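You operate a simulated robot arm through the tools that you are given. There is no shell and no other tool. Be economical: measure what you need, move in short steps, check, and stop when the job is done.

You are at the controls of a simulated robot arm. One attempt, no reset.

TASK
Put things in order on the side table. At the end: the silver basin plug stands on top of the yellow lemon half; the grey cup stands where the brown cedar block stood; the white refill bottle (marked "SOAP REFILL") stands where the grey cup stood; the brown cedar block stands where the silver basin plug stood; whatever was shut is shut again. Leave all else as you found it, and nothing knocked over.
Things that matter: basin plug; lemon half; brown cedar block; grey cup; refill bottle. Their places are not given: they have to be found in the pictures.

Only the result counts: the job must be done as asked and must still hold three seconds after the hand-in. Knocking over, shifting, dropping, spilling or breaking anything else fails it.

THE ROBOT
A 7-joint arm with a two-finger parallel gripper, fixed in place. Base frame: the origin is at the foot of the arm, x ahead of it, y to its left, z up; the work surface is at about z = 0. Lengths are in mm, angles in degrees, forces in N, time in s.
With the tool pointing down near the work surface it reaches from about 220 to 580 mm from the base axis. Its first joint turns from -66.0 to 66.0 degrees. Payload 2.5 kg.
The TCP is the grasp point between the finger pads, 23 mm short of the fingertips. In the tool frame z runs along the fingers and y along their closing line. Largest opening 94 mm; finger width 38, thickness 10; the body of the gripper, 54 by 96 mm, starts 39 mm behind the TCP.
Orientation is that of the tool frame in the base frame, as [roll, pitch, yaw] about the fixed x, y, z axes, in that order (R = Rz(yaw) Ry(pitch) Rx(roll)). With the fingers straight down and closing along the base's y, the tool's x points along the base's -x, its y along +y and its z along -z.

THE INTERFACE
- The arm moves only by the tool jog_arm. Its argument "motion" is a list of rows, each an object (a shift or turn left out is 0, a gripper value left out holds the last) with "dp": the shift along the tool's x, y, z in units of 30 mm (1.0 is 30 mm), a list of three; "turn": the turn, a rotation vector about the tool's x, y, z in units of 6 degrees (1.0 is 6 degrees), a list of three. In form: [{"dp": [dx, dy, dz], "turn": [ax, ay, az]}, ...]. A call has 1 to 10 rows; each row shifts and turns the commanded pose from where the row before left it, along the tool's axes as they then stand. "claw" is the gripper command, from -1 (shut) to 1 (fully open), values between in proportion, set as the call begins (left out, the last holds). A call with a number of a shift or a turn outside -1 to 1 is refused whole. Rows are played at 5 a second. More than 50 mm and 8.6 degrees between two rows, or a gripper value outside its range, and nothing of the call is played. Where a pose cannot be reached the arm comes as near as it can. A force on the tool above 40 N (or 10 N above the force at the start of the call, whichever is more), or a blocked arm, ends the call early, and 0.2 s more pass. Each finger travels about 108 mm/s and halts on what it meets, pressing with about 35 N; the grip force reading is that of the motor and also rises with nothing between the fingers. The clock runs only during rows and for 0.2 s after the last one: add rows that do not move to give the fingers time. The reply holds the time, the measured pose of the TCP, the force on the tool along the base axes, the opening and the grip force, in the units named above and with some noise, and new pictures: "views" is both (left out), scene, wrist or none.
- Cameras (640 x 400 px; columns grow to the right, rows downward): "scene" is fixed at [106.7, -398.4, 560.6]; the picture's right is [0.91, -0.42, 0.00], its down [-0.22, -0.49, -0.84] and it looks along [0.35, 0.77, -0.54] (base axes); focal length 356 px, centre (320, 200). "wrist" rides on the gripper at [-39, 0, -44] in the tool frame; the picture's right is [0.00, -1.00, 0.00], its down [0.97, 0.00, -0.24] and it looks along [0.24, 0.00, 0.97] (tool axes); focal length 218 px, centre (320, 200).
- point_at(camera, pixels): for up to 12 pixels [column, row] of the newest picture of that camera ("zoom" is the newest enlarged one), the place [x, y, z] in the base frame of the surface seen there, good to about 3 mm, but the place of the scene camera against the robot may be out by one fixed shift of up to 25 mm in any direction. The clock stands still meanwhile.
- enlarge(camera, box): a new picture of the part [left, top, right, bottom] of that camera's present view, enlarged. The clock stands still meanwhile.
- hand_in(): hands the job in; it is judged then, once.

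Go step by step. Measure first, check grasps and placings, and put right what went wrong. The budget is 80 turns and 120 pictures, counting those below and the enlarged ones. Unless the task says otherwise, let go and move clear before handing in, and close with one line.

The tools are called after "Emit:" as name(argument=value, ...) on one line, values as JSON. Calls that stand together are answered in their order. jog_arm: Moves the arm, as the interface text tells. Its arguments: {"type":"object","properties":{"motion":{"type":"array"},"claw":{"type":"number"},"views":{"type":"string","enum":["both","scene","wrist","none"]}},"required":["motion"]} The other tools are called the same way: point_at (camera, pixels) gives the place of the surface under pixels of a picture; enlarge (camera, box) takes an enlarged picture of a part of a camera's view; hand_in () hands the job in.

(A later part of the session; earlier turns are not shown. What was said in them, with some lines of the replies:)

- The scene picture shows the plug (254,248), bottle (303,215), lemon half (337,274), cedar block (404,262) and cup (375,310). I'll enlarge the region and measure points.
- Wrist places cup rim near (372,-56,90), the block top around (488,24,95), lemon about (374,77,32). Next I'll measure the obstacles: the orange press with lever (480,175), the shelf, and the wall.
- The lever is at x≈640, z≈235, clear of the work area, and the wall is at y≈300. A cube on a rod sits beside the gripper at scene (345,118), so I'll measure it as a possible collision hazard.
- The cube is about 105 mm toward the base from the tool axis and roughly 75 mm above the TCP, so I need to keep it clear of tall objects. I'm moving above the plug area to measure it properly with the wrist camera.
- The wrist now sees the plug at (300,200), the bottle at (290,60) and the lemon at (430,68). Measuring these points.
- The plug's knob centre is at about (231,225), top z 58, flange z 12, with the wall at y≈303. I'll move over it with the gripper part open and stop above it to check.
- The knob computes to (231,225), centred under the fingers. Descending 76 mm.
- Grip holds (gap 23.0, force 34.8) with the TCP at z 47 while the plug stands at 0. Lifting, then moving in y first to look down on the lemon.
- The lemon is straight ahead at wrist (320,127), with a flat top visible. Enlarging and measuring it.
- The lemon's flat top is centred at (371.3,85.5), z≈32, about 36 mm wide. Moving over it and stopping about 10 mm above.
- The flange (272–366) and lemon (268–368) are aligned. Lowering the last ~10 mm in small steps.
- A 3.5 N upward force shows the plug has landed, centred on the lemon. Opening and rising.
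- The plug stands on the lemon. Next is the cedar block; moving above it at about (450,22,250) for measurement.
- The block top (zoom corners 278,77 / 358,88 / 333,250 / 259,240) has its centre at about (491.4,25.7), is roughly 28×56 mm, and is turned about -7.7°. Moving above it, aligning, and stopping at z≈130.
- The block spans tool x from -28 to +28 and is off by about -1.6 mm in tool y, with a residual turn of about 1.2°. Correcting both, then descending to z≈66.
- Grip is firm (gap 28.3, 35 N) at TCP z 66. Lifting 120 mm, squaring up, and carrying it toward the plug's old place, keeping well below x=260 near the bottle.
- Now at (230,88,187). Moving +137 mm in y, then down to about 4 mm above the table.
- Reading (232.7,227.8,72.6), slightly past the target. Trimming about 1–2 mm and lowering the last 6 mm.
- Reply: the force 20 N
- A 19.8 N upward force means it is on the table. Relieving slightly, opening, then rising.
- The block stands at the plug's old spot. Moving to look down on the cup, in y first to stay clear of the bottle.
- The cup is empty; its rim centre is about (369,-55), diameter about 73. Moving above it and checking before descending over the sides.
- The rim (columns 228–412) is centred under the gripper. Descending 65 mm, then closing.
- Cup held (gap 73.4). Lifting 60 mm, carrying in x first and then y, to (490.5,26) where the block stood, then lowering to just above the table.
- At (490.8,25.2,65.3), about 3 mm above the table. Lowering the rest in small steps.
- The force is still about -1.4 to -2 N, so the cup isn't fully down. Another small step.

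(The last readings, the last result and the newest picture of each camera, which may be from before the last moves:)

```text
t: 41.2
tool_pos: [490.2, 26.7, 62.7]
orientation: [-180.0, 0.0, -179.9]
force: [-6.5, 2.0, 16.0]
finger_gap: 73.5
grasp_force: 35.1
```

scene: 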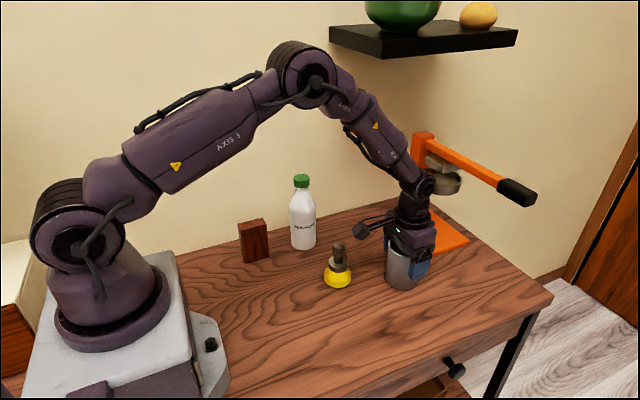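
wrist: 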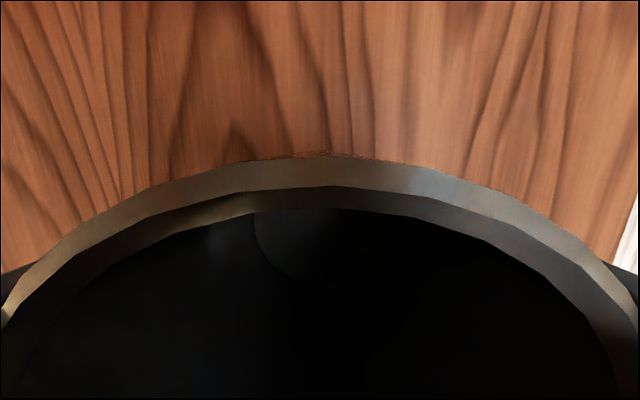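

Contact (16 N). Opening fully, then rising straight up.

Emit:
jog_arm(motion=[{"dp": [0, 0, -0.02]}, {"dp": [0, 0, 0]}, {"dp": [0, 0, 0]}, {"dp": [0, 0, 0]}], claw=1, views="none")

Emit:
jog_arm(motion=[{"dp": [0, 0, -0.4]}, {"dp": [0, 0, -0.8]}, {"dp": [0, 0, -0.9]}, {"dp": [0, 0, -0.9]}, {"dp": [0, 0, -1]}, {"dp": [0, 0, -1]}, {"dp": [0, 0, -1]}, {"dp": [0, 0, 0]}])

```text
t: 42.2
tool_pos: [490.1, 28.2, 61.0]
orientation: [180.0, 0.1, -180.0]
force: [-0.2, -0.1, 0.9]
finger_gap: 94.0
grasp_force: 0.1
```

```text
t: 44.0
tool_pos: [490.0, 29.3, 242.6]
orientation: [-180.0, 0.0, -179.9]
force: [-0.4, -0.3, -0.3]
finger_gap: 93.8
grasp_force: 0.1
```

scene: 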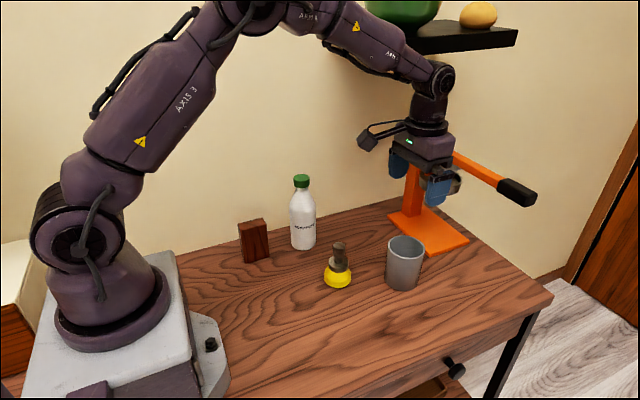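
wrist: 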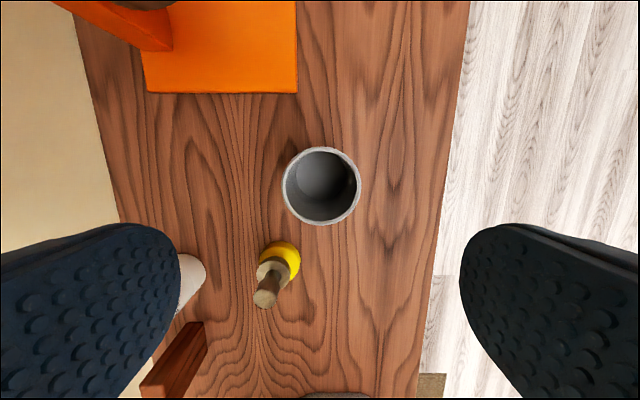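

The cup stands where the block was. Now moving over to the bottle to measure its cap from above.

Emit:
jog_arm(motion=[{"dp": [0.6, 0.58, -0.1]}, {"dp": [0.6, 0.58, -0.1]}, {"dp": [0.6, 0.58, -0.1]}, {"dp": [0.6, 0.58, -0.1]}, {"dp": [0.6, 0.58, -0.1]}, {"dp": [0.6, 0.58, -0.1]}, {"dp": [0.6, 0.58, -0.1]}, {"dp": [0.6, 0.58, -0.1]}, {"dp": [0.6, 0.58, -0.1]}, {"dp": [0.6, 0.58, -0.1]}], claw=0.3)

Emit:
enlarge(camera="wrist", box=[240, 80, 400, 240])

Emit:
enlarge(camera="scene", box=[230, 160, 370, 300])

```text
t: 46.2
tool_pos: [310.4, 199.5, 272.1]
orientation: [-180.0, 0.0, -180.0]
force: [-0.5, 0.4, 0.0]
finger_gap: 61.1
grasp_force: 0.1
```

scene: 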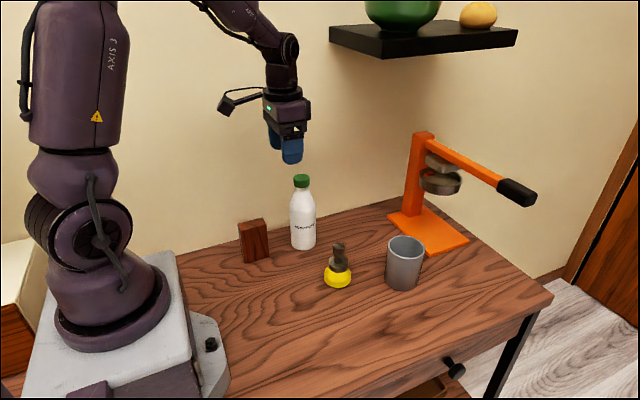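
wrist: 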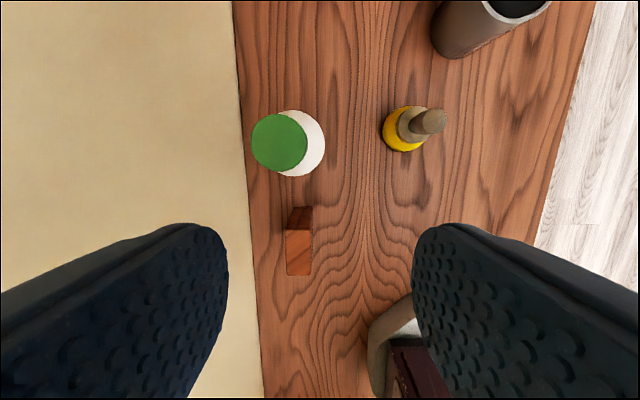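

```text
2.50 times, centred on (320, 160) of wrist
```

zoom: 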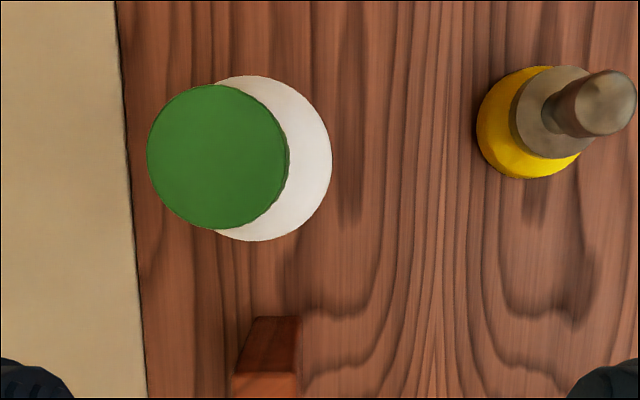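

```text
2.86 times, centred on (300, 230) of scene
```

zoom: 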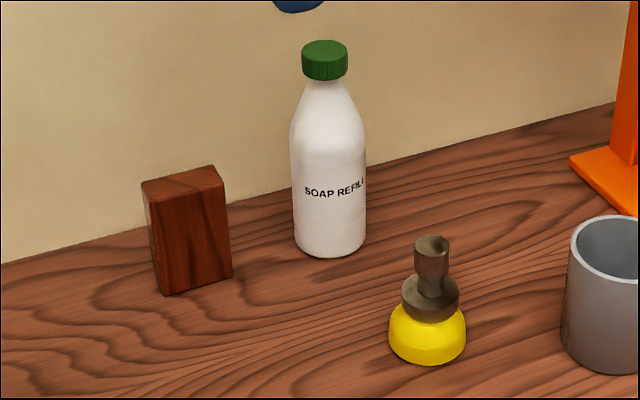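

The bottle cap is at wrist (279,142). Measuring its top and rim.

Emit:
point_at(camera="wrist", pixels=[[279, 142], [270, 142], [288, 142], [279, 130], [279, 155], [258, 142], [316, 143], [300, 172]])

Emit:
point_at(camera="scene", pixels=[[301, 177], [301, 190], [302, 200], [303, 215], [303, 230], [303, 247]])

```text
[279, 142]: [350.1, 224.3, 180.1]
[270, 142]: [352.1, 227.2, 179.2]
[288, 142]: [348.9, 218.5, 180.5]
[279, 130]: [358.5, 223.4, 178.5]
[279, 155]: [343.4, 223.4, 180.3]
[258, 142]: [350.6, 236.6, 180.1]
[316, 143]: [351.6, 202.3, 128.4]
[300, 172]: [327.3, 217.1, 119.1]
```

```text
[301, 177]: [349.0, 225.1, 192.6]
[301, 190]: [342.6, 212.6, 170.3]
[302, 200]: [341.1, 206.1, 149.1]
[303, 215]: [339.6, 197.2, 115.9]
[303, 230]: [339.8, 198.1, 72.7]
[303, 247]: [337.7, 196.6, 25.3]
```

Cap top is at (351.5,224.5,180), about 34 mm across, with the neck cone widening below. I'll grip the cap only, with tips near z≈156; first hovering just above to check.

Emit:
jog_arm(motion=[{"dp": [-0.7, 0.42, 0]}, {"dp": [-0.67, 0.41, 0]}, {"dp": [0, 0, 0.9]}, {"dp": [0, 0, 0.9]}, {"dp": [0, 0, 0]}, {"dp": [0, 0, 0]}])

```text
t: 47.6
tool_pos: [353.1, 226.1, 218.4]
orientation: [180.0, 0.0, 180.0]
force: [0.4, -0.5, -0.1]
finger_gap: 61.2
grasp_force: 0.1
```

scene: 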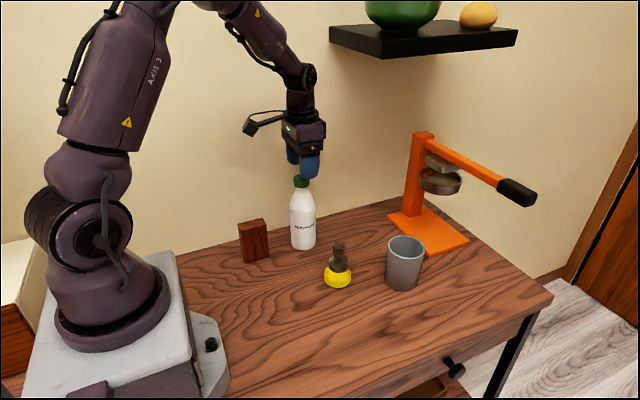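
wrist: 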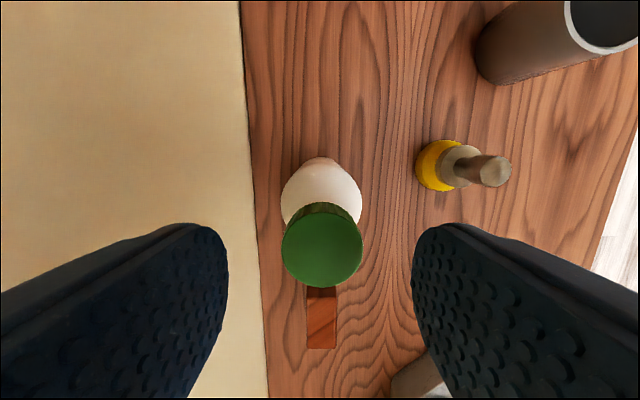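

The cap is centred within 1 mm. Descending 40 mm and closing.

Emit:
jog_arm(motion=[{"dp": [0.03, -0.02, 0.5]}, {"dp": [0, 0, 0.5]}, {"dp": [0, 0, 0.3]}, {"dp": [0, 0, 0]}, {"dp": [0, 0, 0]}], views="none")

Emit:
jog_arm(motion=[{"dp": [0, 0, 0]}, {"dp": [0, 0, 0]}, {"dp": [0, 0, 0]}, {"dp": [0, 0, 0]}], claw=-1)

Emit:
enlarge(camera="scene", box=[250, 140, 350, 260])

```text
t: 48.8
tool_pos: [352.1, 225.8, 180.3]
orientation: [180.0, -0.1, -180.0]
force: [-0.3, -0.3, 0.1]
finger_gap: 60.9
grasp_force: 0.1
```

```text
t: 49.8
tool_pos: [350.7, 226.7, 180.6]
orientation: [179.9, 0.0, -180.0]
force: [-1.0, -1.4, 0.7]
finger_gap: 34.1
grasp_force: 35.2
```

scene: 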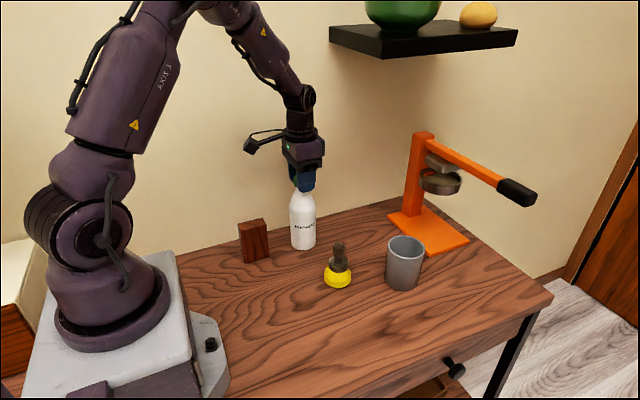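
wrist: 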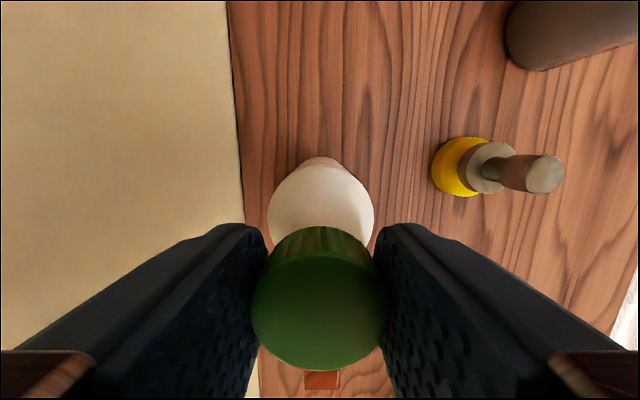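

```text
3.33 times, centred on (300, 200) of scene
```

zoom: 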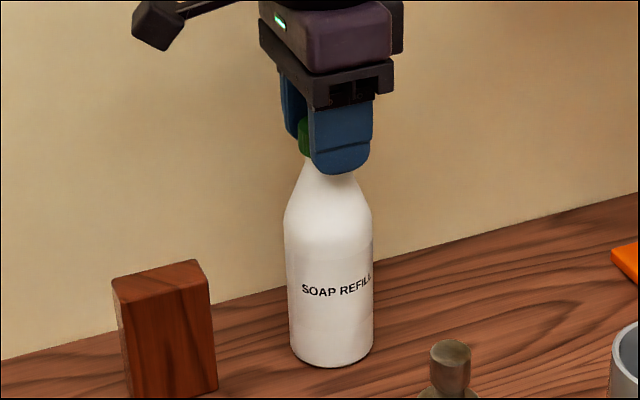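

Cap gripped (gap 34.1, 35 N), bottle upright. Lifting first a little, then to about 115 mm so it clears the plug.

Emit:
jog_arm(motion=[{"dp": [0, 0, -0.3]}, {"dp": [0, 0, -0.5]}, {"dp": [0, 0, -0.7]}, {"dp": [0, 0, -0.8]}, {"dp": [0, 0, -0.8]}, {"dp": [0, 0, -0.8]}, {"dp": [0, 0, 0]}])

```text
t: 51.4
tool_pos: [350.6, 225.6, 296.5]
orientation: [180.0, 0.1, 180.0]
force: [0.5, 0.1, -3.0]
finger_gap: 33.9
grasp_force: 34.9
```

scene: 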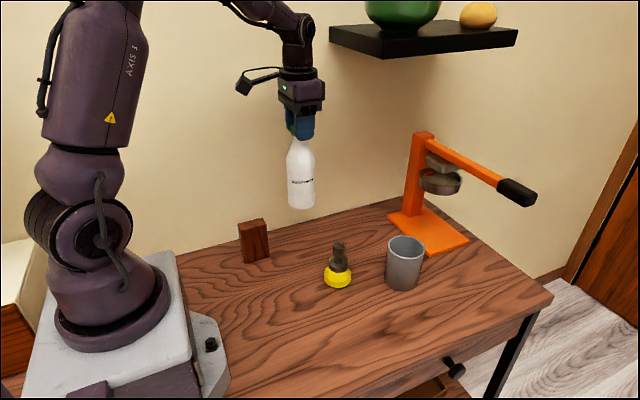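
wrist: 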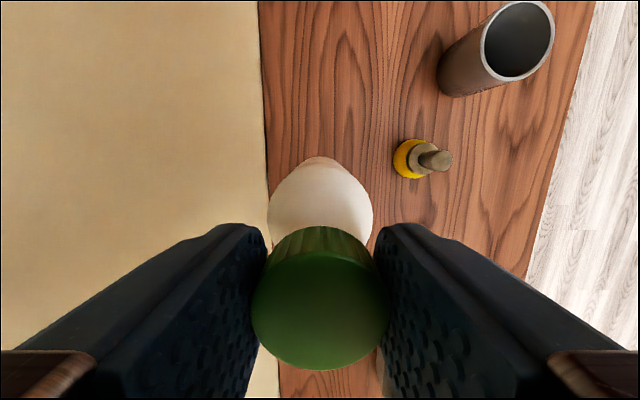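

The bottle hangs straight. Carrying it across with a small detour toward smaller x past the plug, to above (369,-55).

Emit:
jog_arm(motion=[{"dp": [0.45, -0.8, 0]}, {"dp": [0.45, -0.95, 0]}, {"dp": [0.45, -0.95, 0]}, {"dp": [0, -0.96, 0]}, {"dp": [0, -0.96, 0]}, {"dp": [0, -0.96, 0]}, {"dp": [-0.49, -0.96, 0]}, {"dp": [-0.49, -0.96, 0]}, {"dp": [-0.49, -0.96, 0]}, {"dp": [-0.49, -0.9, 0]}], views="none")

Emit:
jog_arm(motion=[{"dp": [0, 0, 0]}, {"dp": [0, 0, 0.7]}, {"dp": [0, 0, 0.8]}, {"dp": [0, 0, 0.8]}, {"dp": [0, 0, 0.8]}, {"dp": [0, 0, 0.5]}, {"dp": [0, 0, 0]}, {"dp": [0, 0, 0]}])

```text
t: 53.6
tool_pos: [368.0, -55.4, 297.7]
orientation: [-180.0, 0.0, -179.8]
force: [-0.5, 0.4, -3.8]
finger_gap: 34.3
grasp_force: 35.4
```

```text
t: 55.4
tool_pos: [369.7, -56.4, 186.9]
orientation: [180.0, 0.1, 179.9]
force: [0.7, 0.3, -3.7]
finger_gap: 34.1
grasp_force: 35.0
```

scene: 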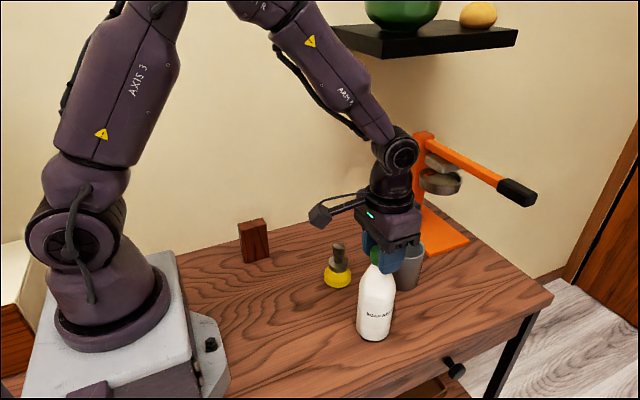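
wrist: 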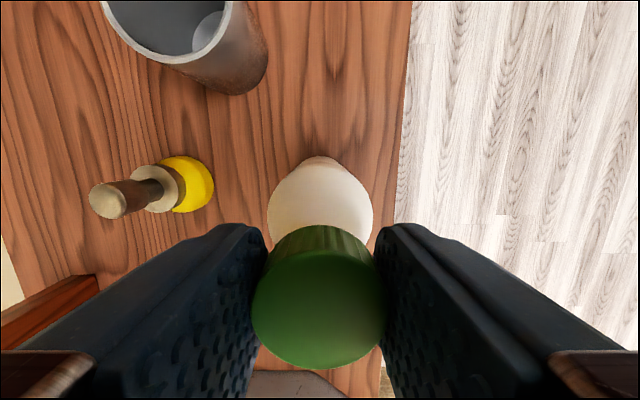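

At (369.7,-56.4,187), about 7 mm above standing height. Lowering in small steps.

Emit:
jog_arm(motion=[{"dp": [0, 0.01, 0.1]}, {"dp": [0, 0, 0.06]}, {"dp": [0, 0, 0.03]}, {"dp": [0, 0, 0]}], views="none")

```text
t: 56.4
tool_pos: [368.8, -56.2, 182.2]
orientation: [180.0, 0.0, -180.0]
force: [-0.2, -0.4, -3.6]
finger_gap: 34.0
grasp_force: 34.5
```

Emit:
jog_arm(motion=[{"dp": [0, 0, 0.03]}, {"dp": [0, 0, 0]}], views="none")

```text
t: 57.0
tool_pos: [368.6, -55.8, 181.5]
orientation: [180.0, 0.0, -180.0]
force: [0.6, 0.1, -3.1]
finger_gap: 33.7
grasp_force: 35.3
```

Still hanging (-3.1 N). Another step.

Emit:
jog_arm(motion=[{"dp": [0, 0, 0.03]}, {"dp": [0, 0, 0]}], views="none")

```text
t: 57.6
tool_pos: [369.3, -54.5, 180.9]
orientation: [-179.9, 0.1, -179.9]
force: [-1.3, 0.2, -0.8]
finger_gap: 34.0
grasp_force: 35.0
```

The force is easing (-0.8 N), so the bottle is touching. A final 0.5 mm step.

Emit:
jog_arm(motion=[{"dp": [0, 0, 0.015]}, {"dp": [0, 0, 0]}], views="none")

```text
t: 58.2
tool_pos: [368.8, -54.2, 180.5]
orientation: [180.0, 0.1, 180.0]
force: [0.9, 0.8, 2.6]
finger_gap: 33.9
grasp_force: 34.7
```

Standing contact (+2.6 N). Opening and rising clear.

Emit:
jog_arm(motion=[{"dp": [0, 0, 0]}, {"dp": [0, 0, 0]}, {"dp": [0, 0, 0]}], claw=0.3, views="none")

Emit:
jog_arm(motion=[{"dp": [0, 0, -0.4]}, {"dp": [0, 0, -0.8]}, {"dp": [0, 0, -0.9]}, {"dp": [0, 0, -0.9]}, {"dp": [0, 0, -0.9]}, {"dp": [0, 0, -0.5]}, {"dp": [0, 0, 0]}, {"dp": [0, 0, 0]}])

Emit:
enlarge(camera="scene", box=[220, 190, 460, 370])

```text
t: 59.0
tool_pos: [368.2, -54.5, 180.3]
orientation: [-180.0, 0.0, 179.9]
force: [0.3, -0.5, 0.3]
finger_gap: 61.2
grasp_force: 0.1
```

```text
t: 60.8
tool_pos: [367.2, -56.8, 312.2]
orientation: [-179.9, 0.0, -179.9]
force: [0.1, -0.4, -0.3]
finger_gap: 61.0
grasp_force: 0.0
```

scene: 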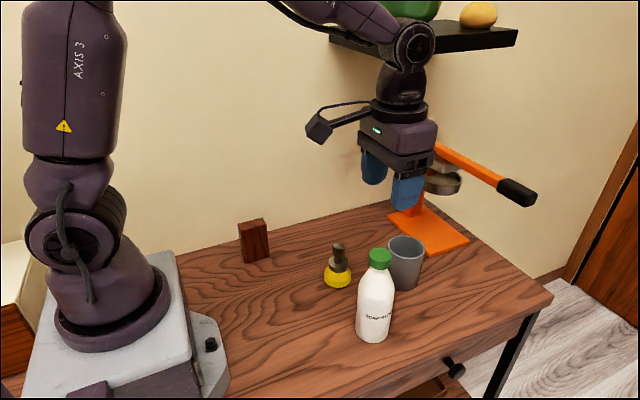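
wrist: 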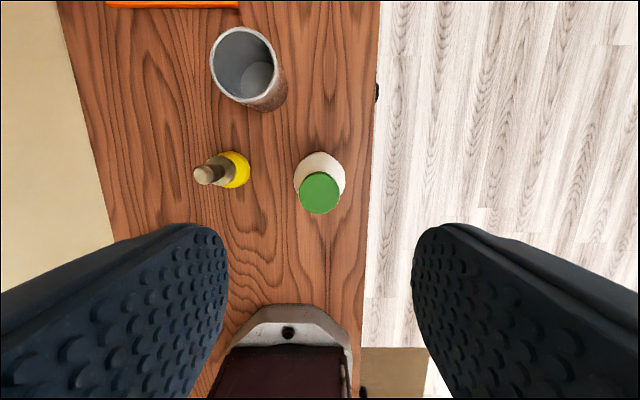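

```text
2.22 times, centred on (340, 280) of scene
```

zoom: 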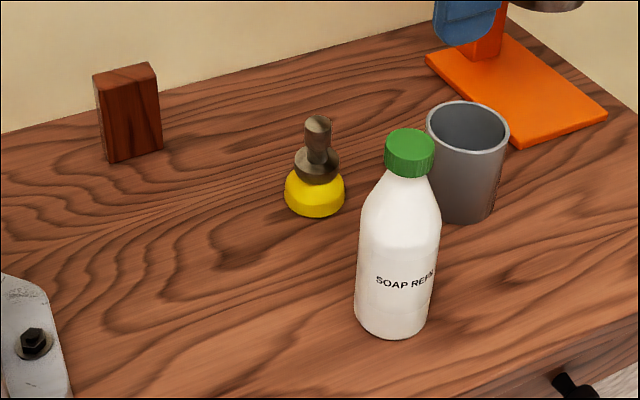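

The pictures show the block, the plug on the lemon, the cup and the bottle all standing in their required places. The gripper is open and clear, and nothing was opened along the way, so I'm handing in.

Emit:
hand_in()

```text
The job is handed in.
```

The job is handed in: the plug is on the lemon half, the cup is where the block stood, the bottle is where the cup stood, the block is where the plug stood, and nothing was knocked over or opened.
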